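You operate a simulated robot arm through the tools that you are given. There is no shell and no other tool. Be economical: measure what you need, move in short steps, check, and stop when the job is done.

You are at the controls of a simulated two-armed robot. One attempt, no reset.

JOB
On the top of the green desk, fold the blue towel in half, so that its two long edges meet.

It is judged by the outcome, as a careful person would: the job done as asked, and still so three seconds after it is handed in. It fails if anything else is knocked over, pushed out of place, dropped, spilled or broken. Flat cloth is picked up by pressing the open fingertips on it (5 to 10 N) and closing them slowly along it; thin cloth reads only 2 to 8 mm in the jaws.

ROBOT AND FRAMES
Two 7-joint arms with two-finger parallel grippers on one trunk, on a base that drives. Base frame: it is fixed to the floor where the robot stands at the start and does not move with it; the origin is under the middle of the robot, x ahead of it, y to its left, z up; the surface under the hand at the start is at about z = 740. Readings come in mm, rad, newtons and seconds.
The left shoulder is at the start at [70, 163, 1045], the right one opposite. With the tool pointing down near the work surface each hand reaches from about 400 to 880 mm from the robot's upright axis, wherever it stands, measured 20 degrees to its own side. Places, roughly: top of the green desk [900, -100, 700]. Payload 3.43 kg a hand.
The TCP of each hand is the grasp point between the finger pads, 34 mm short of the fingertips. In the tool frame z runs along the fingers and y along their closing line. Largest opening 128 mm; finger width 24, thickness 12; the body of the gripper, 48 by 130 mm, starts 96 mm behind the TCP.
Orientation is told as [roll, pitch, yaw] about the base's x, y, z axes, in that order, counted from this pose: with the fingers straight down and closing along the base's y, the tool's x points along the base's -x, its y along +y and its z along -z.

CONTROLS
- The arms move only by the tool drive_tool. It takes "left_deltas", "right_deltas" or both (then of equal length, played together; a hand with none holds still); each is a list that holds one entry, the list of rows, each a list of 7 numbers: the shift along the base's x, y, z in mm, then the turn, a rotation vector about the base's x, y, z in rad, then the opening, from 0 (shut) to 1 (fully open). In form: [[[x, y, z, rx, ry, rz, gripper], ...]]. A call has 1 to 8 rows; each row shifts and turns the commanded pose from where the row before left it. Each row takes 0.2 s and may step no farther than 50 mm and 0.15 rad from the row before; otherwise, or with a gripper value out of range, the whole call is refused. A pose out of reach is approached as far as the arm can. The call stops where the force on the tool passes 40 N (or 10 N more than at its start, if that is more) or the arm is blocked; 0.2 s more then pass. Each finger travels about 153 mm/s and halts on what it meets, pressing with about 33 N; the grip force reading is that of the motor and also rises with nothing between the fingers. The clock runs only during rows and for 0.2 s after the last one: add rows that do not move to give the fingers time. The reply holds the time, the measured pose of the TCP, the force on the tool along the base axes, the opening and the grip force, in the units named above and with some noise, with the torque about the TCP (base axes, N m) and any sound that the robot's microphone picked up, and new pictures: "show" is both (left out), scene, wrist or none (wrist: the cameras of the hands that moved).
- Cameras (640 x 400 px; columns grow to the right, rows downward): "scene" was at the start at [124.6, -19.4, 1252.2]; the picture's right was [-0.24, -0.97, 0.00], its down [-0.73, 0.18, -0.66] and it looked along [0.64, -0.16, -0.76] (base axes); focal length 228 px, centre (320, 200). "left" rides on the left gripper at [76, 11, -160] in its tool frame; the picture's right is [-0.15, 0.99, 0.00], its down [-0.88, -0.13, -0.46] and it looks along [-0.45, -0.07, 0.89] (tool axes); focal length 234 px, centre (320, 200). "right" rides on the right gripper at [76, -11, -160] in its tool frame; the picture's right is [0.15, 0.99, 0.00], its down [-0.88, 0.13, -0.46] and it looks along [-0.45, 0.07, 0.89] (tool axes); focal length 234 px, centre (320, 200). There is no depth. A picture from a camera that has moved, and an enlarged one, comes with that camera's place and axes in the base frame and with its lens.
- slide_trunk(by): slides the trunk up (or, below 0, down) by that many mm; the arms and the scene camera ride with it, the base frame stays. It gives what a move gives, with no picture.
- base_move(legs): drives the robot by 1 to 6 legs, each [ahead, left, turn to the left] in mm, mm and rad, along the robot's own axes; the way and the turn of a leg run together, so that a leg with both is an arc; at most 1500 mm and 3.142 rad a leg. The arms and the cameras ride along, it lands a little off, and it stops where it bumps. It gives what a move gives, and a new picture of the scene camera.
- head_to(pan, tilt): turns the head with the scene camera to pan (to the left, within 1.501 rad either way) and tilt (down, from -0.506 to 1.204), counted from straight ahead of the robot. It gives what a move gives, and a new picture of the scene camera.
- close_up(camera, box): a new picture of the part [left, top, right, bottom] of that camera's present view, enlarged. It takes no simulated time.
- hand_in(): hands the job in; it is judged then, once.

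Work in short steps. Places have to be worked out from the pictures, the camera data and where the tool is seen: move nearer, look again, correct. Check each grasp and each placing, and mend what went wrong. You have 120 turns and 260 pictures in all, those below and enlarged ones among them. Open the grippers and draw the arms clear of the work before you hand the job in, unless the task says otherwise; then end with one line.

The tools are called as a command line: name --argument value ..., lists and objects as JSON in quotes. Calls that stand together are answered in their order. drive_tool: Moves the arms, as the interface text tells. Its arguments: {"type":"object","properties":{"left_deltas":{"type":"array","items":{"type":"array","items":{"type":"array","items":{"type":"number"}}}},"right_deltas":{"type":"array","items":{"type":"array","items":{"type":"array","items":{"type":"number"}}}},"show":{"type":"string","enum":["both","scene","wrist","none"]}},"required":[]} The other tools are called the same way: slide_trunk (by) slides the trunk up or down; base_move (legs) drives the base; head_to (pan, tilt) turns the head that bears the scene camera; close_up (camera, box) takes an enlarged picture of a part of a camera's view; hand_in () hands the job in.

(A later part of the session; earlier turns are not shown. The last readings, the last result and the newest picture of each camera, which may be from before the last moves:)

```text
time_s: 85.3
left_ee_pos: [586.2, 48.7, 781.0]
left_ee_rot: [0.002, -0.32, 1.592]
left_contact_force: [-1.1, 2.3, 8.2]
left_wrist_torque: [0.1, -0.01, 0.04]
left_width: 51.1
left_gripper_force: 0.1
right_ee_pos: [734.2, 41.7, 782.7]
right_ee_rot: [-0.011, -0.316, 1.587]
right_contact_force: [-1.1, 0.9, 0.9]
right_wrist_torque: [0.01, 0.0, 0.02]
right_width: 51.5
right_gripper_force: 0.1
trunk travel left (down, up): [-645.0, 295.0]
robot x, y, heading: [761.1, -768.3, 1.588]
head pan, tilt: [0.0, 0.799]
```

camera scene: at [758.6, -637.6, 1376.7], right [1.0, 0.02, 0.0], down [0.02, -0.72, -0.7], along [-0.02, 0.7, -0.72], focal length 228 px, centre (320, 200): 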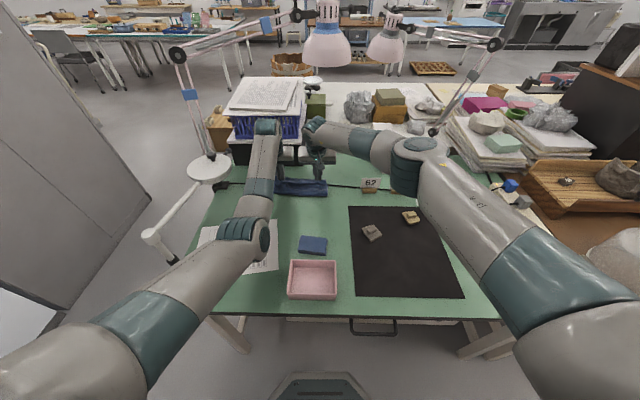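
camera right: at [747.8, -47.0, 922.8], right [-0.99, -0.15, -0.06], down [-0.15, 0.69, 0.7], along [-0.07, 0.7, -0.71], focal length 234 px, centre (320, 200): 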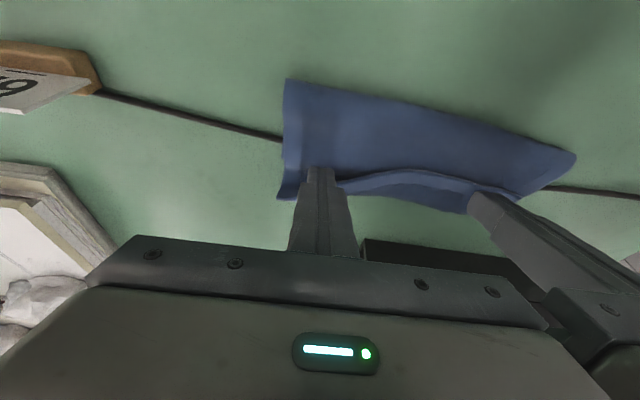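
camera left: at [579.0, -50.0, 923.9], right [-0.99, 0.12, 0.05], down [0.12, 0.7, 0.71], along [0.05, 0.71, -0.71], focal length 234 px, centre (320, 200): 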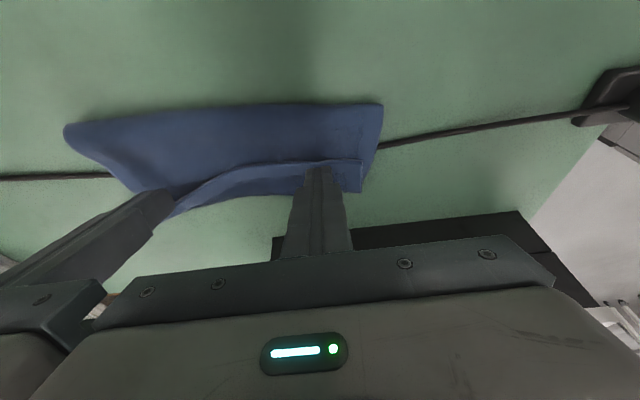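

Left presses 8 N, right barely; I lower the right a bit and drag both toward me about 55 mm.

drive_tool --left_deltas '[[[0, -2, 0, 0, 0, 0, 0.4], [0, -10, 0, 0, 0, 0, 0.4], [0, -10, 0, 0, 0, 0, 0.4], [0, -10, 0, 0, 0, 0, 0.4], [0, -10, 0, 0, 0, 0, 0.4], [0, -10, 0, 0, 0, 0, 0.4], [0, 0, 0, 0, 0, 0, 0.4]]]' --right_deltas '[[[0, -2, -3, 0, 0, 0, 0.4], [0, -10, 0, 0, 0, 0, 0.4], [0, -10, 0, 0, 0, 0, 0.4], [0, -10, 0, 0, 0, 0, 0.4], [0, -10, 0, 0, 0, 0, 0.4], [0, -10, 0, 0, 0, 0, 0.4], [0, 0, 0, 0, 0, 0, 0.4]]]' --show "wrist"

```text
time_s: 87.0
left_ee_pos: [588.1, -4.0, 782.3]
left_ee_rot: [0.001, -0.319, 1.595]
left_contact_force: [-0.6, 2.1, 10.0]
left_wrist_torque: [0.07, -0.03, 0.04]
left_width: 50.9
left_gripper_force: 0.0
right_ee_pos: [734.7, -11.0, 782.1]
right_ee_rot: [-0.01, -0.316, 1.586]
right_contact_force: [0.5, 0.8, 4.9]
right_wrist_torque: [0.01, 0.07, -0.01]
right_width: 51.3
right_gripper_force: 0.1
trunk travel left (down, up): [-645.0, 295.0]
robot x, y, heading: [761.5, -771.1, 1.598]
head pan, tilt: [0.0, 0.799]
camera right: at [747.2, -133.2, 909.1], right [-0.99, -0.15, -0.06], down [-0.15, 0.69, 0.71], along [-0.07, 0.7, -0.71], focal length 234 px, centre (320, 200)
camera left: at [579.2, -126.8, 908.3], right [-0.99, 0.12, 0.05], down [0.12, 0.7, 0.71], along [0.05, 0.71, -0.7], focal length 234 px, centre (320, 200)
```

right: 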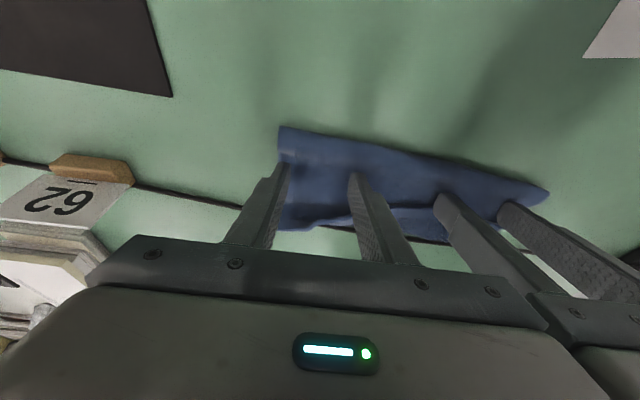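
left: 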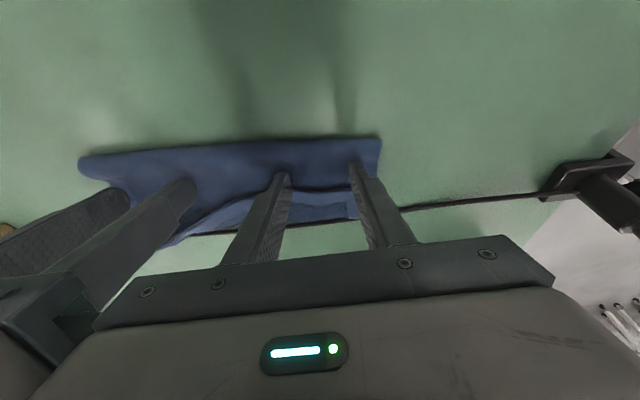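

The towel followed. I lift the hands clear and back to inspect it.

drive_tool --left_deltas '[[[0, -5, 20, 0, 0, 0, 0.4], [0, -10, 30, 0, 0, 0, 0.4], [0, -15, 30, -0.05, 0, 0, 0.4], [0, -15, 20, -0.05, 0, 0, 0.4]]]' --right_deltas '[[[0, -5, 20, 0, 0, 0, 0.4], [0, -10, 30, 0, 0, 0, 0.4], [0, -15, 30, -0.05, 0, 0, 0.4], [0, -15, 20, -0.05, 0, 0, 0.4]]]' --show "none"

close_up --camera "right" --box '[240, 60, 560, 260]'

close_up --camera "left" --box '[90, 60, 410, 260]'

```text
time_s: 88.2
left_ee_pos: [550.9, -46.8, 876.7]
left_ee_rot: [0.044, -0.216, 1.618]
left_contact_force: [-0.1, 0.8, -0.4]
left_wrist_torque: [0.01, -0.05, -0.03]
left_width: 51.3
left_gripper_force: 0.0
right_ee_pos: [733.1, -56.3, 877.8]
right_ee_rot: [-0.014, -0.212, 1.588]
right_contact_force: [0.4, 0.4, -0.4]
right_wrist_torque: [-0.03, -0.1, 0.0]
right_width: 51.4
right_gripper_force: 0.0
trunk travel left (down, up): [-645.0, 295.0]
robot x, y, heading: [760.7, -765.5, 1.595]
head pan, tilt: [0.0, 0.799]
stopped in row 4 (left hand): the arm was blocked; the commanded pose is now the measured one
```

```text
2.00 times, centred on (400, 160) of right
camera zoom: at [744.5, -165.1, 1017.1], right [-0.99, -0.16, -0.04], down [-0.15, 0.76, 0.63], along [-0.07, 0.63, -0.78], focal length 468 px, centre (160, 280)
```

zoom: 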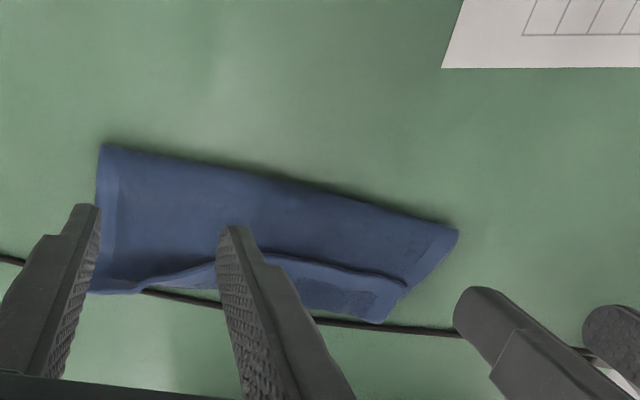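

```text
2.00 times, centred on (250, 160) of left
camera zoom: at [550.2, -154.5, 1015.9], right [-0.99, 0.09, 0.07], down [0.11, 0.77, 0.63], along [0.0, 0.63, -0.77], focal length 468 px, centre (460, 280)
```

zoom: 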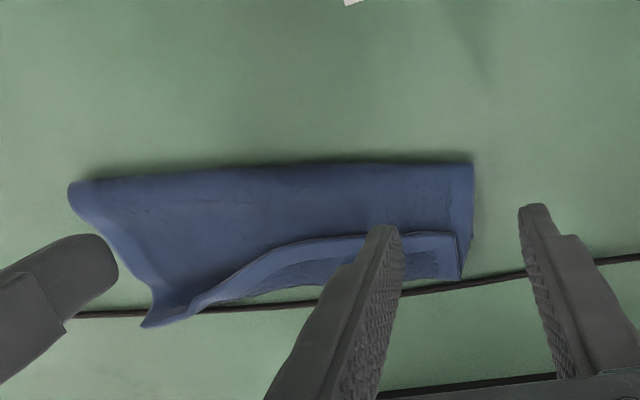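

The towel dragged back as a whole: fold line runs (529,−22)–(770,−42), the crest/edge is at y≈67–81, and I estimate the bottom layer's edge at ≈40–50, so the top overhangs by about 40 mm. I'll grip only that overhang with both hands, to pull the top layer back relative to the bottom.

drive_tool --left_deltas '[[[5, 15, 0, 0.02, -0.01, -0.006, 0.3], [5, 15, 0, 0.02, -0.01, -0.006, 0.3], [6, 15, -5, 0.02, -0.01, -0.006, 0.3], [6, 15, -10, 0.02, -0.01, -0.006, 0.3], [6, 15, -15, 0.02, 0, 0, 0.3], [6, 15, -20, 0, 0, 0, 0.3], [0, 15, -20, 0, 0, 0, 0.3], [0, 0, -10, 0, 0, 0, 0.3]]]' --right_deltas '[[[0, 15, 0, 0.02, 0, 0, 0.3], [0, 17, 0, 0.02, 0, 0, 0.3], [0, 17, -5, 0.02, 0, 0, 0.3], [0, 17, -10, 0.02, 0, 0, 0.3], [0, 17, -15, 0.02, 0, 0, 0.3], [0, 17, -20, 0, 0, 0, 0.3], [0, 18, -20, 0, 0, 0, 0.3], [0, 0, -10, 0, 0, 0, 0.3]]]' --show "wrist"

```text
time_s: 90.0
left_ee_pos: [591.4, 57.7, 797.4]
left_ee_rot: [-0.003, -0.315, 1.6]
left_contact_force: [-0.7, 0.2, -1.0]
left_wrist_torque: [0.02, 0.02, 0.01]
left_width: 38.1
left_gripper_force: 0.0
right_ee_pos: [735.9, 61.3, 799.9]
right_ee_rot: [-0.01, -0.315, 1.586]
right_contact_force: [0.2, 0.5, 0.1]
right_wrist_torque: [0.01, 0.04, -0.03]
right_width: 38.3
right_gripper_force: 0.1
trunk travel left (down, up): [-645.0, 295.0]
robot x, y, heading: [761.4, -768.9, 1.592]
head pan, tilt: [0.0, 0.799]
camera right: at [747.7, -60.8, 927.7], right [-0.99, -0.15, -0.06], down [-0.15, 0.69, 0.7], along [-0.07, 0.7, -0.71], focal length 234 px, centre (320, 200)
camera left: at [582.2, -64.1, 924.1], right [-0.99, 0.11, 0.04], down [0.11, 0.7, 0.71], along [0.05, 0.71, -0.71], focal length 234 px, centre (320, 200)
```

right: 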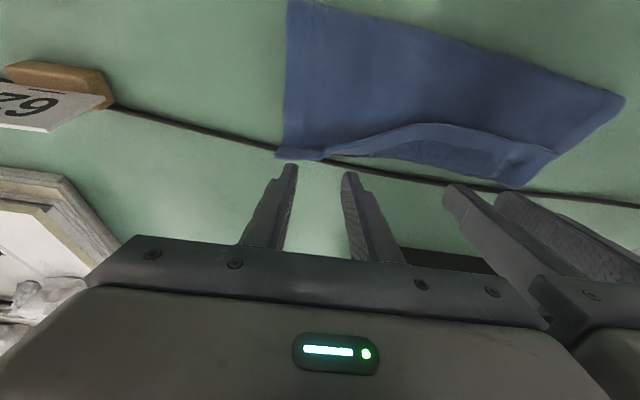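
left: 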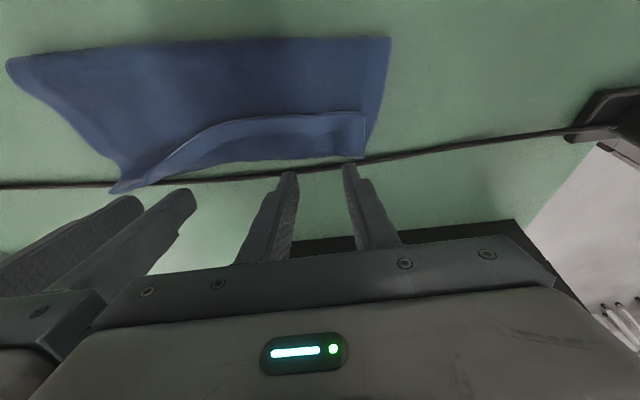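

Recomputing from this closer view: left part's flap is ~50 mm wide (free edge at y≈14, crest ≈65) while the right corner is unrolled. Pushing flaps away from me works poorly with forward-tilted fingers, so a redo is better. I'll grip the flap's edge, pull it back to unfold the towel, then fold the far edge toward me.

drive_tool --left_deltas '[[[-6, -6, 12, 0, 0, 0, 0.2], [-10, -15, 3, 0, 0, 0, 0.2], [-10, -15, 0, 0, 0, 0, 0.2], [0, 0, -8, 0, 0, 0, 0.2], [0, 0, -8, 0, 0, 0, 0.2], [0, 0, -6, 0, 0, 0, 0.2], [0, 0, 0, 0, 0, 0, 0.2]]]' --right_deltas '[[[-10, -2, 12, 0, 0, 0, 0.2], [-10, -3, 3, 0, 0, 0, 0.2], [-11, -3, 0, 0, 0, 0, 0.2], [0, 0, -8, 0, 0, 0, 0.2], [0, 0, -8, 0, 0, 0, 0.2], [0, 0, -6, 0, 0, 0, 0.2], [0, 0, 0, 0, 0, 0, 0.2]]]' --show "wrist"

```text
time_s: 91.5
left_ee_pos: [563.8, 22.6, 790.5]
left_ee_rot: [-0.003, -0.314, 1.601]
left_contact_force: [-0.3, -0.6, -0.8]
left_wrist_torque: [-0.05, 0.0, 0.0]
left_width: 25.7
left_gripper_force: 0.0
right_ee_pos: [705.3, 51.5, 792.8]
right_ee_rot: [-0.012, -0.314, 1.588]
right_contact_force: [0.5, -0.1, -0.3]
right_wrist_torque: [0.0, 0.05, 0.02]
right_width: 25.6
right_gripper_force: 0.1
trunk travel left (down, up): [-645.0, 295.0]
robot x, y, heading: [764.5, -771.1, 1.588]
head pan, tilt: [0.0, 0.799]
camera right: at [717.8, -69.7, 919.8], right [-0.99, -0.15, -0.06], down [-0.15, 0.69, 0.7], along [-0.07, 0.7, -0.71], focal length 234 px, centre (320, 200)
camera left: at [555.0, -99.4, 917.9], right [-0.99, 0.11, 0.04], down [0.11, 0.7, 0.71], along [0.05, 0.71, -0.71], focal length 234 px, centre (320, 200)
```

right: 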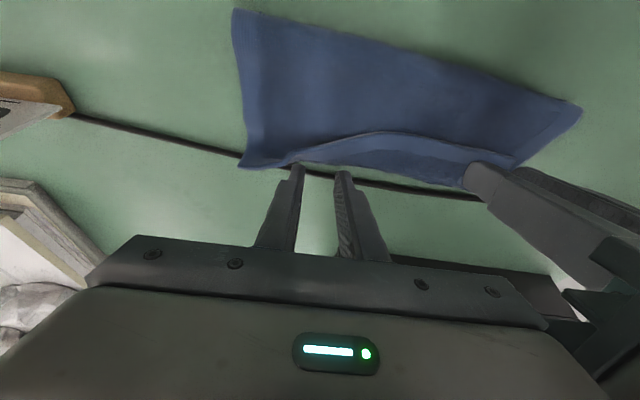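
left: 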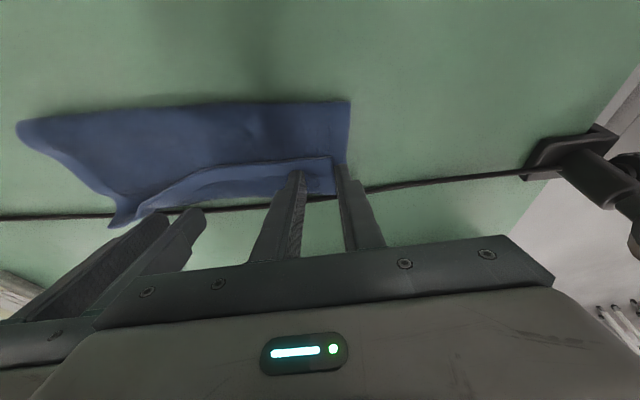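

Left tips are ~8 mm inside the flap edge; the right should come back ~11 mm. Then press down.

drive_tool --left_deltas '[[[0, 0, 0, 0, 0, 0, 0.2], [0, 0, -3, 0, 0, 0, 0.2], [0, 0, -3, 0, 0, 0, 0.2], [0, 0, -2, 0, 0, 0, 0.2], [0, 0, 0, 0, 0, 0, 0.2]]]' --right_deltas '[[[0, -11, 0, 0, 0, 0, 0.2], [0, 0, -4, 0, 0, 0, 0.2], [0, 0, -4, 0, 0, 0, 0.2], [0, 0, -2, 0, 0, 0, 0.2], [0, 0, 0, 0, 0, 0, 0.2]]]' --show "none"

```text
time_s: 92.8
left_ee_pos: [563.3, 20.9, 783.2]
left_ee_rot: [-0.003, -0.319, 1.601]
left_contact_force: [0.0, 1.5, 7.0]
left_wrist_torque: [0.11, -0.01, 0.03]
left_width: 25.4
left_gripper_force: 0.0
right_ee_pos: [704.0, 41.7, 782.4]
right_ee_rot: [-0.012, -0.316, 1.585]
right_contact_force: [-0.6, 0.4, 3.0]
right_wrist_torque: [-0.04, 0.03, 0.03]
right_width: 25.5
right_gripper_force: 0.1
trunk travel left (down, up): [-645.0, 295.0]
robot x, y, heading: [764.8, -768.0, 1.598]
head pan, tilt: [0.0, 0.799]
```

drive_tool --left_deltas '[[[0, 0, 0, 0, 0, 0, 0.15], [0, 0, 0, 0, 0, 0, 0.1], [0, 0, 0, 0, 0, 0, 0.05], [0, 0, 0, 0, 0, 0, 0], [0, 0, 0, 0, 0, 0, 0], [0, 0, 10, 0, 0, 0, 0], [0, 0, 15, 0, 0, 0, 0], [0, 0, 15, 0, 0, 0, 0]]]' --right_deltas '[[[0, 0, -1, 0, 0, 0, 0.15], [0, 0, 0, 0, 0, 0, 0.1], [0, 0, 0, 0, 0, 0, 0.05], [0, 0, 0, 0, 0, 0, 0], [0, 0, 0, 0, 0, 0, 0], [0, 0, 10, 0, 0, 0, 0], [0, 0, 15, 0, 0, 0, 0], [0, 0, 15, 0, 0, 0, 0]]]' --show "wrist"

```text
time_s: 94.5
left_ee_pos: [563.4, 19.4, 820.5]
left_ee_rot: [-0.003, -0.314, 1.602]
left_contact_force: [2.8, 0.5, -0.2]
left_wrist_torque: [-0.01, -0.07, 0.01]
left_width: 3.3
left_gripper_force: 33.0
right_ee_pos: [705.4, 40.2, 820.9]
right_ee_rot: [-0.012, -0.314, 1.585]
right_contact_force: [-1.4, 0.6, -0.3]
right_wrist_torque: [-0.03, 0.09, -0.02]
right_width: 3.5
right_gripper_force: 33.5
trunk travel left (down, up): [-645.0, 295.0]
robot x, y, heading: [762.8, -767.4, 1.594]
head pan, tilt: [0.0, 0.799]
camera right: at [716.0, -82.0, 947.8], right [-0.99, -0.15, -0.06], down [-0.15, 0.69, 0.7], along [-0.07, 0.7, -0.71], focal length 234 px, centre (320, 200)
camera left: at [554.5, -102.6, 948.2], right [-0.99, 0.11, 0.04], down [0.11, 0.7, 0.71], along [0.05, 0.71, -0.71], focal length 234 px, centre (320, 200)
```

right: 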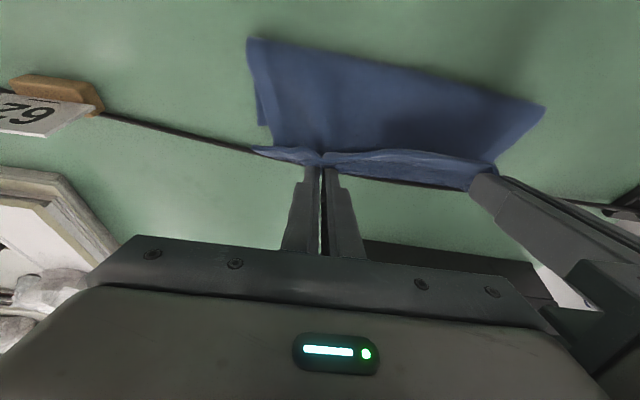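
left: 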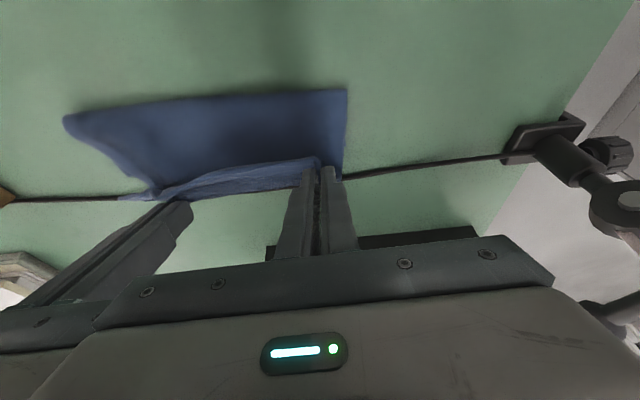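

Both hands hold only the top layer. I raise a little more and back the base 165 mm to unfold the towel toward me.

drive_tool --left_deltas '[[[0, -5, 15, 0, 0, 0, 0], [0, -5, 15, 0, 0, 0, 0]]]' --right_deltas '[[[0, -12, 15, 0, 0, 0, 0], [0, -12, 15, 0, 0, 0, 0]]]' --show "none"

base_move --legs '[[-150, 0, 0]]'

close_up --camera "right" --box '[160, 0, 640, 300]'

close_up --camera "left" --box '[0, 0, 480, 300]'

```text
time_s: 95.2
left_ee_pos: [563.1, 10.6, 851.2]
left_ee_rot: [-0.003, -0.317, 1.603]
left_contact_force: [1.8, -0.4, 0.2]
left_wrist_torque: [-0.01, -0.05, 0.03]
left_width: 3.1
left_gripper_force: 33.2
right_ee_pos: [704.7, 17.1, 850.7]
right_ee_rot: [-0.012, -0.314, 1.586]
right_contact_force: [-2.8, -0.3, 0.1]
right_wrist_torque: [0.02, 0.12, -0.03]
right_width: 3.4
right_gripper_force: 32.6
trunk travel left (down, up): [-645.0, 295.0]
robot x, y, heading: [765.3, -768.0, 1.596]
head pan, tilt: [0.0, 0.799]
```

```text
time_s: 96.5
left_ee_pos: [569.3, -132.6, 850.9]
left_ee_rot: [-0.004, -0.314, 1.599]
left_contact_force: [3.1, -0.8, 0.0]
left_wrist_torque: [-0.01, -0.05, -0.02]
left_width: 2.9
left_gripper_force: 33.5
right_ee_pos: [709.5, -126.0, 850.4]
right_ee_rot: [-0.012, -0.315, 1.586]
right_contact_force: [-2.2, 0.0, 1.1]
right_wrist_torque: [0.03, 0.1, -0.02]
right_width: 3.3
right_gripper_force: 33.2
trunk travel left (down, up): [-645.0, 295.0]
robot x, y, heading: [765.5, -915.3, 1.594]
head pan, tilt: [0.0, 0.799]
camera scene: at [762.1, -781.8, 1376.6], right [1.0, 0.02, 0.0], down [0.02, -0.72, -0.7], along [-0.01, 0.7, -0.72], focal length 228 px, centre (320, 200)
```

scene: 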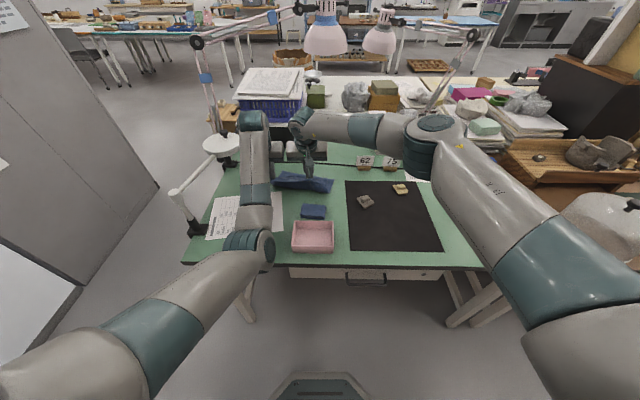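

```text
1.33 times, centred on (400, 150) of right
camera zoom: at [721.8, -248.5, 978.4], right [-0.99, -0.15, -0.06], down [-0.15, 0.69, 0.7], along [-0.07, 0.7, -0.71], focal length 312 px, centre (213, 267)
```

zoom: 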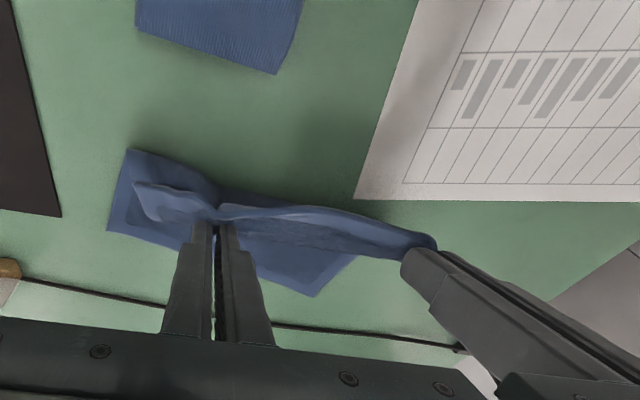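

```text
1.33 times, centred on (240, 150) of left
camera zoom: at [559.6, -254.4, 978.4], right [-0.99, 0.11, 0.04], down [0.11, 0.7, 0.71], along [0.05, 0.71, -0.71], focal length 312 px, centre (427, 267)
```

zoom: 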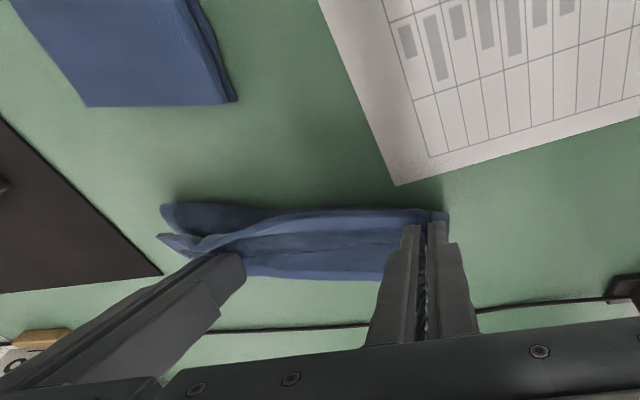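

The towel slid partly with the pull (far edge now at y≈−10…5), and the paper's corner is at (592,−120), so I won't pull farther. I set the near edge down here at y≈−115 and release; then I'll pull the far edge out flat.

drive_tool --left_deltas '[[[0, 6, -20, 0, 0, 0, 0], [0, 6, -20, 0, 0, 0, 0], [0, 4, -18, 0, 0, 0, 0], [0, 0, -8, 0, 0, 0, 0], [0, 0, 0, 0, 0, 0, 0.05], [0, 0, 0, 0, 0, 0, 0.12], [0, -3, 12, 0, 0, 0, 0.15], [0, -8, 25, 0, 0, 0, 0.15]]]' --right_deltas '[[[0, 4, -20, 0, 0, 0, 0], [0, 4, -20, 0, 0, 0, 0], [0, 2, -18, 0, 0, 0, 0], [0, 0, -8, 0, 0, 0, 0], [0, 0, 0, 0, 0, 0, 0.05], [0, 0, 0, 0, 0, 0, 0.12], [0, -3, 12, 0, 0, 0, 0.15], [0, -8, 25, 0, 0, 0, 0.15]]]' --show "none"

drive_tool --left_deltas '[[[0, -3, 40, 0, 0, 0, 0.15], [0, -3, 40, 0, 0, 0, 0.15]]]' --right_deltas '[[[0, -3, 40, 0, 0, 0, 0.15], [0, -3, 40, 0, 0, 0, 0.15]]]' --show "wrist"

```text
time_s: 98.3
left_ee_pos: [570.9, -127.1, 824.9]
left_ee_rot: [-0.004, -0.317, 1.599]
left_contact_force: [0.1, 0.6, -0.7]
left_wrist_torque: [0.04, -0.01, 0.0]
left_width: 19.1
left_gripper_force: 0.2
right_ee_pos: [709.8, -128.1, 821.8]
right_ee_rot: [-0.012, -0.315, 1.584]
right_contact_force: [0.1, -0.3, 0.1]
right_wrist_torque: [0.02, 0.0, 0.01]
right_width: 19.3
right_gripper_force: 0.0
trunk travel left (down, up): [-645.0, 295.0]
robot x, y, heading: [768.5, -909.4, 1.588]
head pan, tilt: [0.0, 0.799]
```

```text
time_s: 98.9
left_ee_pos: [572.9, -135.6, 901.4]
left_ee_rot: [-0.006, -0.315, 1.599]
left_contact_force: [-1.2, 0.5, 0.4]
left_wrist_torque: [-0.01, -0.02, 0.01]
left_width: 19.1
left_gripper_force: 0.0
right_ee_pos: [712.3, -136.1, 903.2]
right_ee_rot: [-0.012, -0.315, 1.585]
right_contact_force: [0.5, 0.1, 0.0]
right_wrist_torque: [0.03, 0.0, -0.01]
right_width: 19.0
right_gripper_force: 0.0
trunk travel left (down, up): [-645.0, 295.0]
robot x, y, heading: [767.0, -911.4, 1.593]
head pan, tilt: [0.0, 0.799]
camera right: at [724.6, -258.2, 1030.3], right [-0.99, -0.15, -0.06], down [-0.15, 0.69, 0.7], along [-0.07, 0.7, -0.71], focal length 234 px, centre (320, 200)
camera left: at [563.0, -257.8, 1030.1], right [-0.99, 0.11, 0.04], down [0.11, 0.7, 0.71], along [0.05, 0.71, -0.71], focal length 234 px, centre (320, 200)
```

right: 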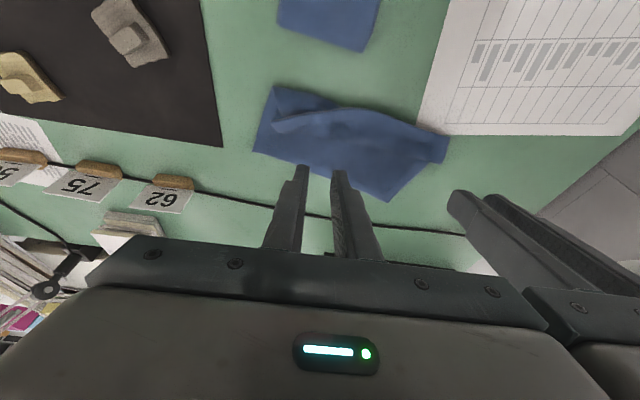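
left: 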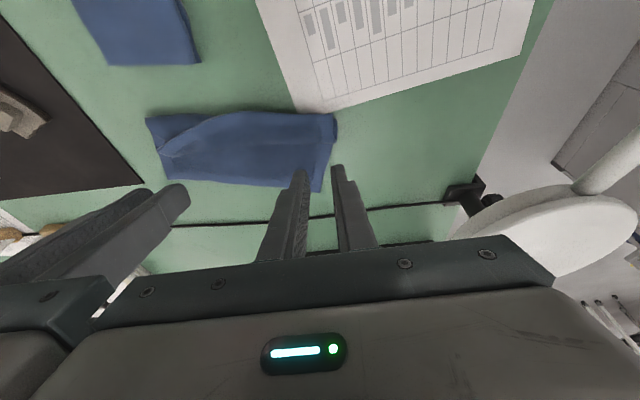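

close_up --camera "right" --box '[240, 70, 470, 214]'

close_up --camera "left" --box '[130, 80, 360, 224]'

```text
2.78 times, centred on (355, 142) of right
camera zoom: at [724.6, -258.2, 1030.3], right [-0.99, -0.15, -0.06], down [-0.15, 0.69, 0.7], along [-0.07, 0.7, -0.71], focal length 650 px, centre (223, 361)
```

zoom: 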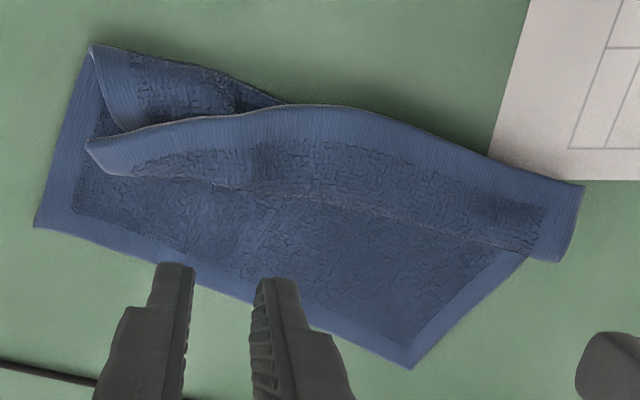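

```text
2.78 times, centred on (245, 152) of left
camera zoom: at [563.0, -257.8, 1030.1], right [-0.99, 0.11, 0.04], down [0.11, 0.7, 0.71], along [0.05, 0.71, -0.71], focal length 650 px, centre (528, 333)
```

zoom: 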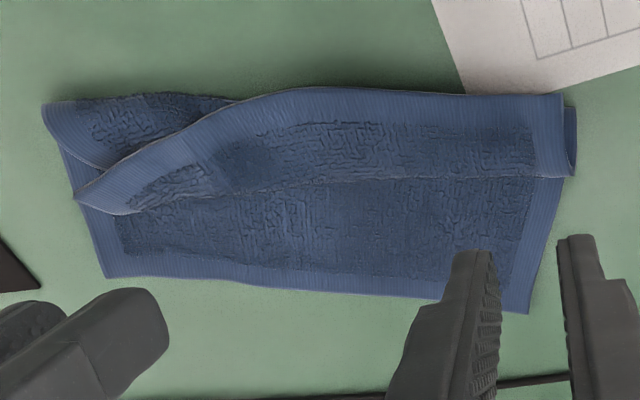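

Now the layout is clear: a Z-shaped wrinkle, hem edge toward me, far edge running from (580,10) to (810,−49), single layer there. I drive 110 mm forward and set both hands above that far edge.

base_move --legs '[[110, 0, 0]]'

drive_tool --left_deltas '[[[11, 0, -25, 0, 0, 0, 0.3], [11, 0, -25, 0, 0, 0, 0.3], [11, 0, -25, 0, 0, 0, 0.3], [10, 0, -20, 0, 0, 0, 0.3], [0, 0, -8, 0, 0, 0, 0.3], [0, 0, 0, 0, 0, 0, 0.3]]]' --right_deltas '[[[13, -8, -25, 0, 0, 0, 0.3], [13, -8, -25, 0, 0, 0, 0.3], [13, -8, -25, 0, 0, 0, 0.3], [12, -6, -20, 0, 0, 0, 0.3], [0, 0, -8, 0, 0, 0, 0.3], [0, 0, 0, 0, 0, 0, 0.3]]]' --show "wrist"

```text
time_s: 100.1
left_ee_pos: [570.4, -26.6, 901.5]
left_ee_rot: [-0.002, -0.314, 1.599]
left_contact_force: [0.1, 0.1, -0.3]
left_wrist_torque: [-0.04, -0.01, -0.02]
left_width: 19.3
left_gripper_force: 0.0
right_ee_pos: [710.2, -25.8, 902.3]
right_ee_rot: [-0.012, -0.313, 1.585]
right_contact_force: [-0.5, -0.3, 0.3]
right_wrist_torque: [-0.02, -0.01, 0.0]
right_width: 19.1
right_gripper_force: 0.0
trunk travel left (down, up): [-645.0, 295.0]
robot x, y, heading: [767.0, -803.0, 1.589]
head pan, tilt: [0.0, 0.799]
camera scene: at [759.9, -673.3, 1376.7], right [1.0, 0.02, 0.0], down [0.02, -0.72, -0.7], along [-0.01, 0.7, -0.72], focal length 228 px, centre (320, 200)
```

scene: 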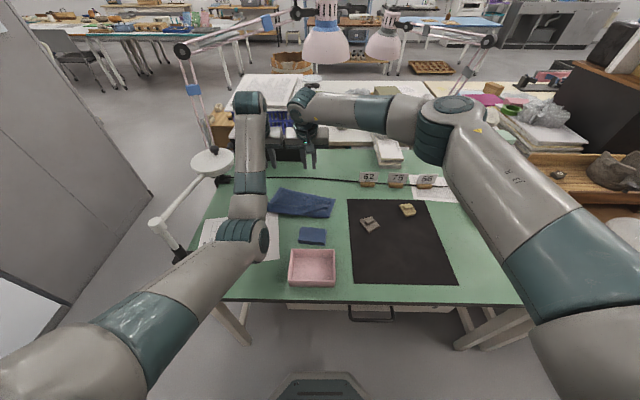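

```text
time_s: 101.5
left_ee_pos: [613.8, -28.6, 797.7]
left_ee_rot: [-0.004, -0.316, 1.598]
left_contact_force: [-0.5, -0.8, 0.4]
left_wrist_torque: [-0.01, -0.03, -0.01]
left_width: 38.3
left_gripper_force: 0.1
right_ee_pos: [763.2, -55.9, 800.2]
right_ee_rot: [-0.013, -0.313, 1.585]
right_contact_force: [0.5, -0.7, -0.2]
right_wrist_torque: [0.01, 0.02, 0.01]
right_width: 38.6
right_gripper_force: 0.0
trunk travel left (down, up): [-645.0, 295.0]
robot x, y, heading: [762.0, -804.2, 1.595]
head pan, tilt: [0.0, 0.799]
camera right: at [774.7, -179.4, 927.2], right [-0.99, -0.15, -0.06], down [-0.14, 0.69, 0.7], along [-0.07, 0.7, -0.71], focal length 234 px, centre (320, 200)
camera left: at [604.5, -150.1, 925.1], right [-0.99, 0.11, 0.04], down [0.11, 0.7, 0.71], along [0.05, 0.71, -0.71], focal length 234 px, centre (320, 200)
```

right: 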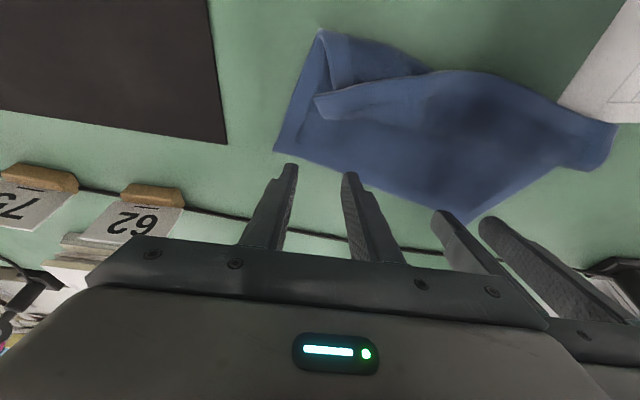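
left: 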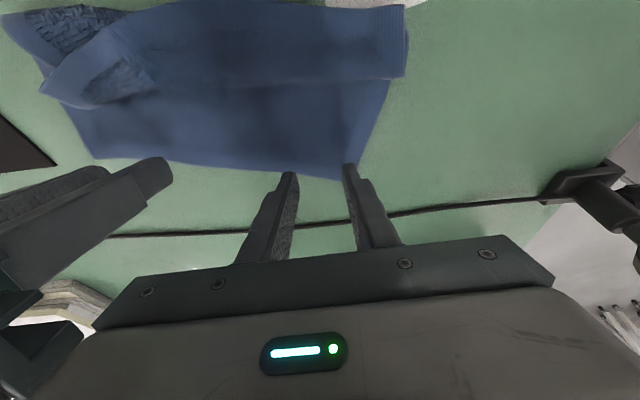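

Geometry matches. Small corrections (left x+6, right y−6), then press.

drive_tool --left_deltas '[[[6, 0, -8, 0, 0, 0, 0.3], [0, 0, -6, 0, 0, 0, 0.3], [0, 0, -4, 0, 0, 0, 0.3], [0, 0, -2, 0, 0, 0, 0.3], [0, 0, 0, 0, 0, 0, 0.3]]]' --right_deltas '[[[0, -6, -8, 0, 0, 0, 0.3], [0, 0, -8, 0, 0, 0, 0.3], [0, 0, -4, 0, 0, 0, 0.3], [0, 0, -3, 0, 0, 0, 0.3], [0, 0, 0, 0, 0, 0, 0.3]]]' --show "none"

```text
time_s: 102.7
left_ee_pos: [618.6, -29.7, 778.6]
left_ee_rot: [-0.005, -0.315, 1.598]
left_contact_force: [-1.0, -0.3, 1.3]
left_wrist_torque: [0.04, 0.0, 0.02]
left_width: 38.4
left_gripper_force: 0.0
right_ee_pos: [762.8, -63.7, 778.9]
right_ee_rot: [-0.009, -0.319, 1.583]
right_contact_force: [2.1, 0.6, 12.8]
right_wrist_torque: [0.03, 0.03, -0.02]
right_width: 37.9
right_gripper_force: 0.0
trunk travel left (down, up): [-645.0, 295.0]
robot x, y, heading: [763.9, -802.9, 1.597]
head pan, tilt: [0.0, 0.799]
```

Right 13 N, left 1.3 N: adjust the left down 2 mm and the right up 1 mm, then close slowly.

drive_tool --left_deltas '[[[0, 0, -2, 0, 0, 0, 0.3], [0, 0, 0, 0, 0, 0, 0.25], [0, 0, 0, 0, 0, 0, 0.2], [0, 0, 0, 0, 0, 0, 0.15], [0, 0, 0, 0, 0, 0, 0.1], [0, 0, 0, 0, 0, 0, 0.05], [0, 0, 0, 0, 0, 0, 0], [0, 0, 0, 0, 0, 0, 0]]]' --right_deltas '[[[0, 0, 1, 0, 0, 0, 0.3], [0, 0, 0, 0, 0, 0, 0.25], [0, 0, 0, 0, 0, 0, 0.2], [0, 0, 0, 0, 0, 0, 0.15], [0, 0, 0, 0, 0, 0, 0.1], [0, 0, 0, 0, 0, 0, 0.05], [0, 0, 0, 0, 0, 0, 0], [0, 0, 0, 0, 0, 0, 0]]]' --show "none"

```text
time_s: 104.5
left_ee_pos: [618.3, -27.8, 777.9]
left_ee_rot: [-0.004, -0.318, 1.599]
left_contact_force: [10.1, -2.5, 11.8]
left_wrist_torque: [-0.09, -0.34, -0.07]
left_width: 3.1
left_gripper_force: 32.8
right_ee_pos: [761.0, -65.0, 779.4]
right_ee_rot: [-0.011, -0.316, 1.584]
right_contact_force: [-9.8, 2.7, 4.8]
right_wrist_torque: [0.08, 0.37, 0.02]
right_width: 3.3
right_gripper_force: 33.1
trunk travel left (down, up): [-645.0, 295.0]
robot x, y, heading: [764.6, -803.7, 1.594]
head pan, tilt: [0.0, 0.799]
```

Both grips hold. I lift 12 mm and pull outward, turning the edge straight (right hand travels farther).

drive_tool --left_deltas '[[[0, 0, 12, 0, 0, 0, 0], [-4, 0, 0, 0, 0, 0, 0], [-4, 3, 0, 0, 0, 0, 0], [-4, 8, 0, 0, 0, 0, 0], [-4, 10, 0, 0, 0, 0, 0], [-4, 10, 0, 0, 0, 0, 0], [-4, 10, 0, 0, 0, 0, 0], [0, 0, 0, 0, 0, 0, 0]]]' --right_deltas '[[[0, 0, 12, 0, 0, 0, 0], [-4, 14, 0, 0, 0, 0, 0], [-4, 14, 0, 0, 0, 0, 0], [-4, 14, 0, 0, 0, 0, 0], [-3, 14, 0, 0, 0, 0, 0], [-3, 12, 0, 0, 0, 0, 0], [-3, 10, 0, 0, 0, 0, 0], [0, 0, 0, 0, 0, 0, 0]]]' --show "none"

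base_move --legs '[[30, 0, 0]]'

close_up --camera "right" --box '[160, 0, 640, 300]'

close_up --camera "left" --box '[0, 0, 480, 300]'

```text
time_s: 106.3
left_ee_pos: [595.3, 14.0, 788.8]
left_ee_rot: [-0.003, -0.314, 1.598]
left_contact_force: [5.4, 0.4, 1.3]
left_wrist_torque: [0.02, -0.2, -0.05]
left_width: 3.0
left_gripper_force: 33.0
right_ee_pos: [738.8, 16.4, 790.3]
right_ee_rot: [-0.012, -0.315, 1.586]
right_contact_force: [-4.9, -0.3, 0.4]
right_wrist_torque: [0.0, 0.18, 0.01]
right_width: 3.0
right_gripper_force: 33.2
trunk travel left (down, up): [-645.0, 295.0]
robot x, y, heading: [765.2, -804.8, 1.594]
head pan, tilt: [0.0, 0.799]
```

```text
time_s: 107.1
left_ee_pos: [593.5, 42.2, 788.8]
left_ee_rot: [-0.004, -0.316, 1.599]
left_contact_force: [5.9, 1.2, -1.0]
left_wrist_torque: [-0.02, -0.19, -0.02]
left_width: 3.2
left_gripper_force: 33.5
right_ee_pos: [738.6, 43.8, 789.8]
right_ee_rot: [-0.013, -0.316, 1.584]
right_contact_force: [-5.6, -0.7, -0.2]
right_wrist_torque: [0.01, 0.17, 0.01]
right_width: 3.2
right_gripper_force: 33.0
trunk travel left (down, up): [-645.0, 295.0]
robot x, y, heading: [763.7, -775.9, 1.59]
head pan, tilt: [0.0, 0.799]
camera scene: at [759.3, -646.2, 1376.9], right [1.0, 0.02, 0.0], down [0.02, -0.72, -0.7], along [-0.01, 0.7, -0.72], focal length 228 px, centre (320, 200)
```

scene: 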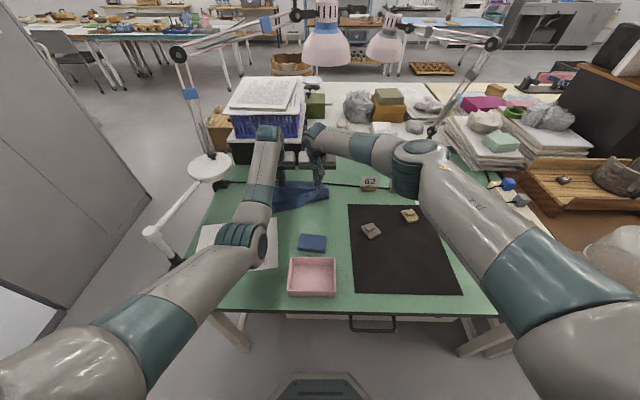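

```text
1.33 times, centred on (400, 150) of right
camera zoom: at [750.6, -78.3, 917.8], right [-0.99, -0.15, -0.06], down [-0.15, 0.69, 0.71], along [-0.07, 0.7, -0.71], focal length 312 px, centre (213, 267)
```

zoom: 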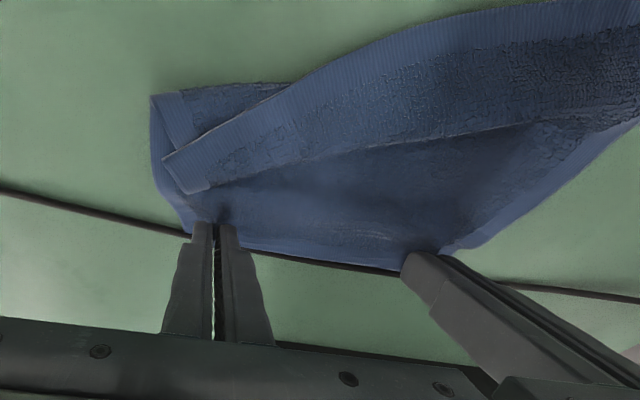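

```text
1.33 times, centred on (240, 150) of left
camera zoom: at [584.8, -80.3, 916.6], right [-0.99, 0.11, 0.04], down [0.11, 0.7, 0.71], along [0.05, 0.71, -0.71], focal length 312 px, centre (427, 267)
```

zoom: 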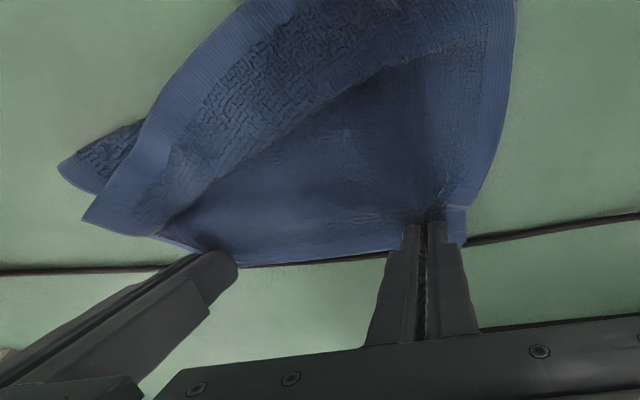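

The left half pulled flat, but the right near corner is still folded over (hem corner near (768,9)). I keep the left hand holding as an anchor, release the right, and move it over that folded-over corner.

drive_tool --right_deltas '[[[0, 0, -8, 0, 0, 0, 0], [0, 0, -2, 0, 0, 0, 0.1], [0, 0, 0, 0, 0, 0, 0.2], [0, -6, 18, 0, 0, 0, 0.2], [0, -8, 20, 0, 0, 0, 0.2], [4, -15, 0, 0, 0, 0, 0.2], [5, -20, 0, 0, 0, 0, 0.2], [0, 0, -10, 0, 0, 0, 0.2]]]' --left_deltas '[[[0, 0, -8, 0, 0, 0, 0], [0, 0, -1, 0, 0, 0, 0], [0, 0, 0, 0, 0, 0, 0], [0, 0, 0, 0, 0, 0, 0], [0, 0, 0, 0, 0, 0, 0], [0, 0, 0, 0, 0, 0, 0], [0, 0, 0, 0, 0, 0, 0], [0, 0, 0, 0, 0, 0, 0]]]' --show "wrist"

```text
time_s: 108.9
left_ee_pos: [594.0, 42.0, 778.9]
left_ee_rot: [-0.003, -0.315, 1.598]
left_contact_force: [0.2, 0.1, 2.2]
left_wrist_torque: [-0.04, 0.01, -0.01]
left_width: 3.2
left_gripper_force: 32.9
right_ee_pos: [747.9, -5.4, 807.0]
right_ee_rot: [-0.013, -0.314, 1.584]
right_contact_force: [-0.6, 0.4, 0.5]
right_wrist_torque: [-0.03, -0.03, -0.02]
right_width: 25.6
right_gripper_force: 0.0
trunk travel left (down, up): [-645.0, 295.0]
robot x, y, heading: [763.5, -774.4, 1.592]
head pan, tilt: [0.0, 0.799]
camera right: at [759.5, -127.6, 935.1], right [-0.99, -0.15, -0.06], down [-0.15, 0.69, 0.7], along [-0.07, 0.7, -0.71], focal length 234 px, centre (320, 200)
camera left: at [584.4, -79.7, 906.8], right [-0.99, 0.11, 0.04], down [0.11, 0.7, 0.71], along [0.05, 0.71, -0.71], focal length 234 px, centre (320, 200)
```

right: 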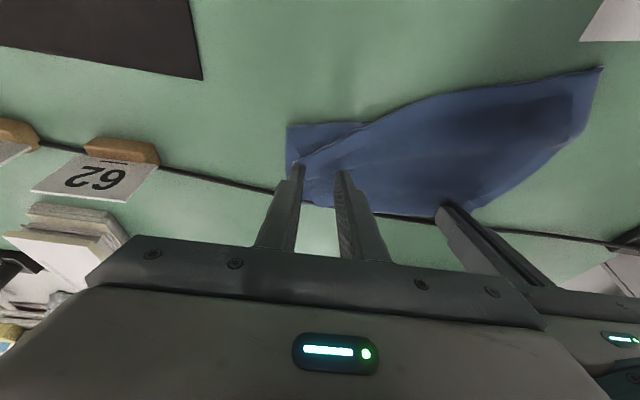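
left: 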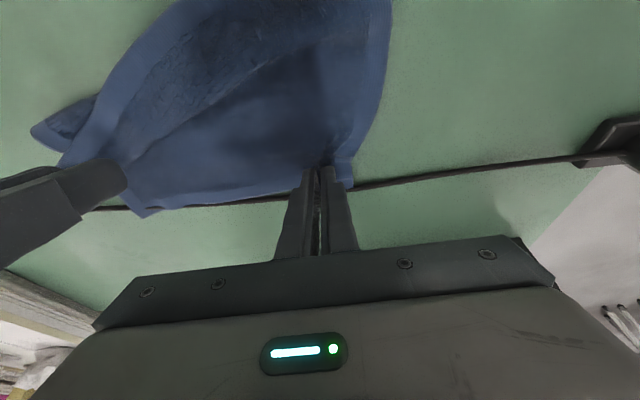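

close_up --camera "right" --box '[250, 80, 490, 230]'

```text
2.67 times, centred on (370, 155) of right
camera zoom: at [759.5, -127.6, 935.1], right [-0.99, -0.15, -0.06], down [-0.15, 0.69, 0.7], along [-0.07, 0.7, -0.71], focal length 624 px, centre (187, 320)
```

zoom: 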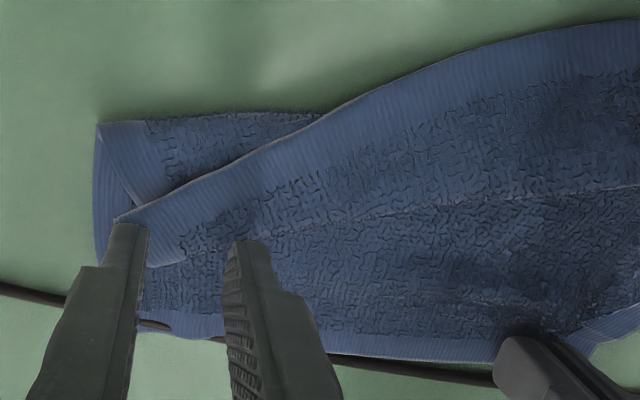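

Working out where the fingertips will land, I shift to (740, 0), press and pinch the hem corner.

drive_tool --right_deltas '[[[-8, 5, -10, 0, 0, 0, 0.2], [0, 0, -6, 0, 0, 0, 0.2], [0, 0, -4, 0, 0, 0, 0.2], [0, 0, -3, 0, 0, 0, 0.2], [0, 0, 0, 0, 0, 0, 0.2]]]' --show "none"

```text
time_s: 110.1
left_ee_pos: [592.8, 41.5, 779.4]
left_ee_rot: [-0.004, -0.317, 1.598]
left_contact_force: [0.5, 0.3, 0.9]
left_wrist_torque: [0.0, 0.0, -0.05]
left_width: 3.1
left_gripper_force: 32.6
right_ee_pos: [737.6, -0.9, 785.0]
right_ee_rot: [-0.012, -0.316, 1.583]
right_contact_force: [0.3, -1.0, 4.7]
right_wrist_torque: [-0.01, 0.01, 0.03]
right_width: 25.2
right_gripper_force: 0.1
trunk travel left (down, up): [-645.0, 295.0]
robot x, y, heading: [764.3, -774.6, 1.595]
head pan, tilt: [0.0, 0.799]
```

drive_tool --right_deltas '[[[0, 0, 0, 0, 0, 0, 0.15], [0, 0, 0, 0, 0, 0, 0.1], [0, 0, 0, 0, 0, 0, 0.05], [0, 0, 0, 0, 0, 0, 0], [0, 0, 0, 0, 0, 0, 0], [0, 0, 12, 0, 0, 0, 0], [0, -5, 18, 0, 0, 0, 0], [0, -5, 15, 0, 0, 0, 0]]]' --show "none"

close_up --camera "right" --box '[230, 60, 550, 260]'

```text
time_s: 111.9
left_ee_pos: [593.3, 41.4, 780.3]
left_ee_rot: [-0.004, -0.316, 1.6]
left_contact_force: [-0.5, 0.1, 1.1]
left_wrist_torque: [0.0, 0.02, -0.02]
left_width: 3.0
left_gripper_force: 32.9
right_ee_pos: [737.4, -9.1, 831.0]
right_ee_rot: [-0.014, -0.318, 1.585]
right_contact_force: [0.0, -0.4, -0.1]
right_wrist_torque: [0.06, -0.01, 0.03]
right_width: 3.1
right_gripper_force: 32.8
trunk travel left (down, up): [-645.0, 295.0]
robot x, y, heading: [770.7, -775.3, 1.59]
head pan, tilt: [0.0, 0.799]
```

```text
2.00 times, centred on (390, 160) of right
camera zoom: at [750.5, -132.3, 958.3], right [-0.99, -0.15, -0.06], down [-0.15, 0.69, 0.7], along [-0.07, 0.7, -0.71], focal length 468 px, centre (180, 280)
```

zoom: 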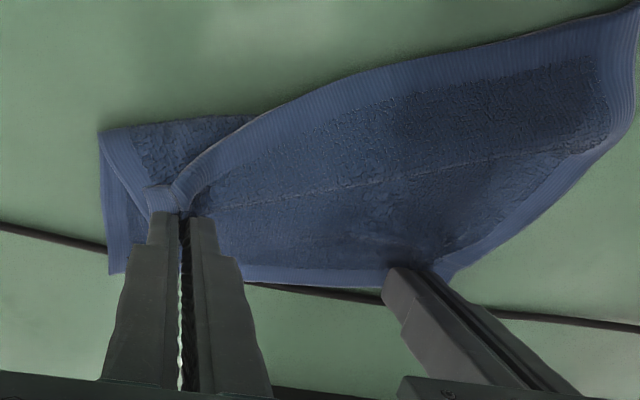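

The right hand holds the near corner. I pull it back toward me to (755,−108) to spread the towel flat, the left hand anchoring the far edge.

drive_tool --right_deltas '[[[2, -10, 5, 0, 0, 0, 0], [3, -15, 0, 0, 0, 0, 0], [3, -15, 0, 0, 0, 0, 0], [3, -15, -5, 0, 0, 0, 0], [3, -15, -10, 0, 0, 0, 0], [3, -15, -15, 0, 0, 0, 0], [2, -10, -15, 0, 0, 0, 0], [0, 0, 0, 0, 0, 0, 0]]]' --show "wrist"

```text
time_s: 113.7
left_ee_pos: [593.3, 41.3, 778.8]
left_ee_rot: [-0.004, -0.315, 1.598]
left_contact_force: [1.0, -0.2, 1.2]
left_wrist_torque: [0.0, 0.04, -0.02]
left_width: 3.2
left_gripper_force: 32.9
right_ee_pos: [758.0, -105.3, 790.2]
right_ee_rot: [-0.013, -0.313, 1.585]
right_contact_force: [0.1, 0.1, 0.7]
right_wrist_torque: [0.01, -0.01, -0.04]
right_width: 3.3
right_gripper_force: 32.6
trunk travel left (down, up): [-645.0, 295.0]
robot x, y, heading: [763.0, -775.9, 1.594]
head pan, tilt: [0.0, 0.799]
camera right: at [769.5, -227.0, 918.0], right [-0.99, -0.15, -0.06], down [-0.15, 0.69, 0.7], along [-0.07, 0.7, -0.71], focal length 234 px, centre (320, 200)
```

right: 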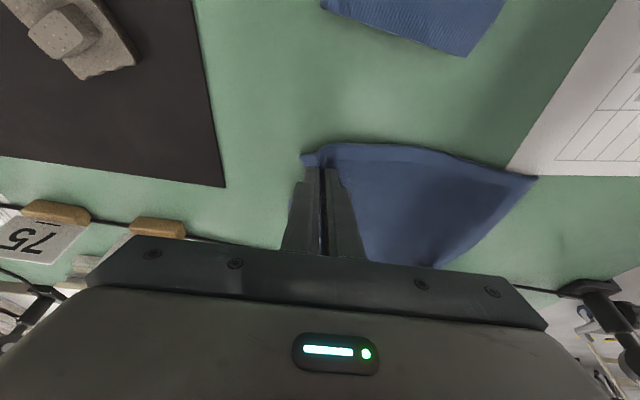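

Nearly flat. I lower and release the right hand, then release the left too, and raise both for a look.

drive_tool --right_deltas '[[[0, -5, -5, 0, 0, 0, 0], [0, -3, -3, 0, 0, 0, 0], [0, 0, 0, 0, 0, 0, 0.1], [0, 0, 0, 0, 0, 0, 0.15], [0, -5, 15, 0, 0, 0, 0.15], [0, -10, 35, 0, 0, 0, 0.15], [0, -10, 40, 0, 0, 0, 0.15], [0, 0, 30, 0, 0, 0, 0.15]]]' --left_deltas '[[[0, 0, 0, 0, 0, 0, 0], [0, 3, 0, 0, 0, 0, 0], [0, 0, 0, 0, 0, 0, 0.1], [0, 0, 0, 0, 0, 0, 0.15], [0, -5, 15, 0, 0, 0, 0.15], [0, -10, 35, 0, 0, 0, 0.15], [0, -20, 35, 0, 0, 0, 0.15], [0, -20, 30, 0, 0, 0, 0.15]]]' --show "wrist"

```text
time_s: 115.5
left_ee_pos: [591.6, -12.3, 891.9]
left_ee_rot: [-0.004, -0.316, 1.599]
left_contact_force: [-1.3, -0.2, -0.1]
left_wrist_torque: [0.01, 0.0, 0.0]
left_width: 19.1
left_gripper_force: 0.1
right_ee_pos: [759.2, -138.9, 901.5]
right_ee_rot: [-0.011, -0.316, 1.588]
right_contact_force: [0.0, 0.6, 1.2]
right_wrist_torque: [0.05, -0.03, 0.02]
right_width: 19.3
right_gripper_force: 0.1
trunk travel left (down, up): [-645.0, 295.0]
robot x, y, heading: [761.7, -780.0, 1.59]
head pan, tilt: [0.0, 0.799]
camera right: at [770.9, -261.0, 1028.3], right [-0.99, -0.15, -0.06], down [-0.15, 0.69, 0.7], along [-0.07, 0.7, -0.71], focal length 234 px, centre (320, 200)
camera left: at [582.7, -134.2, 1019.8], right [-0.99, 0.11, 0.04], down [0.11, 0.7, 0.71], along [0.05, 0.71, -0.71], focal length 234 px, centre (320, 200)
```

right: 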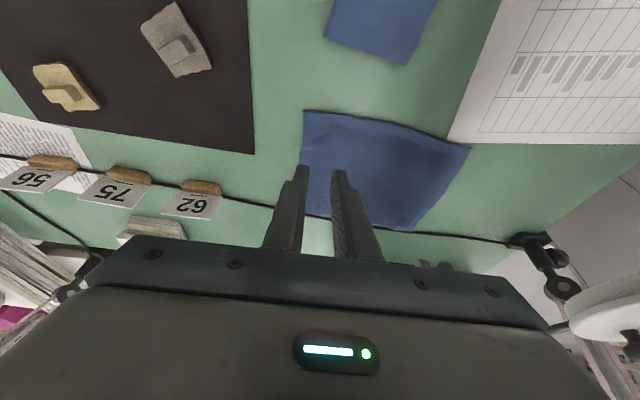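
left: 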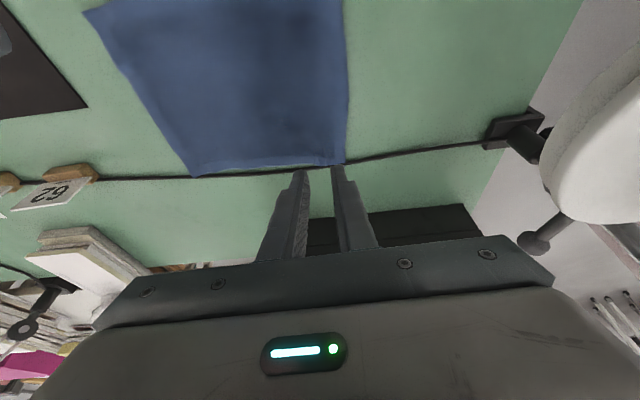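

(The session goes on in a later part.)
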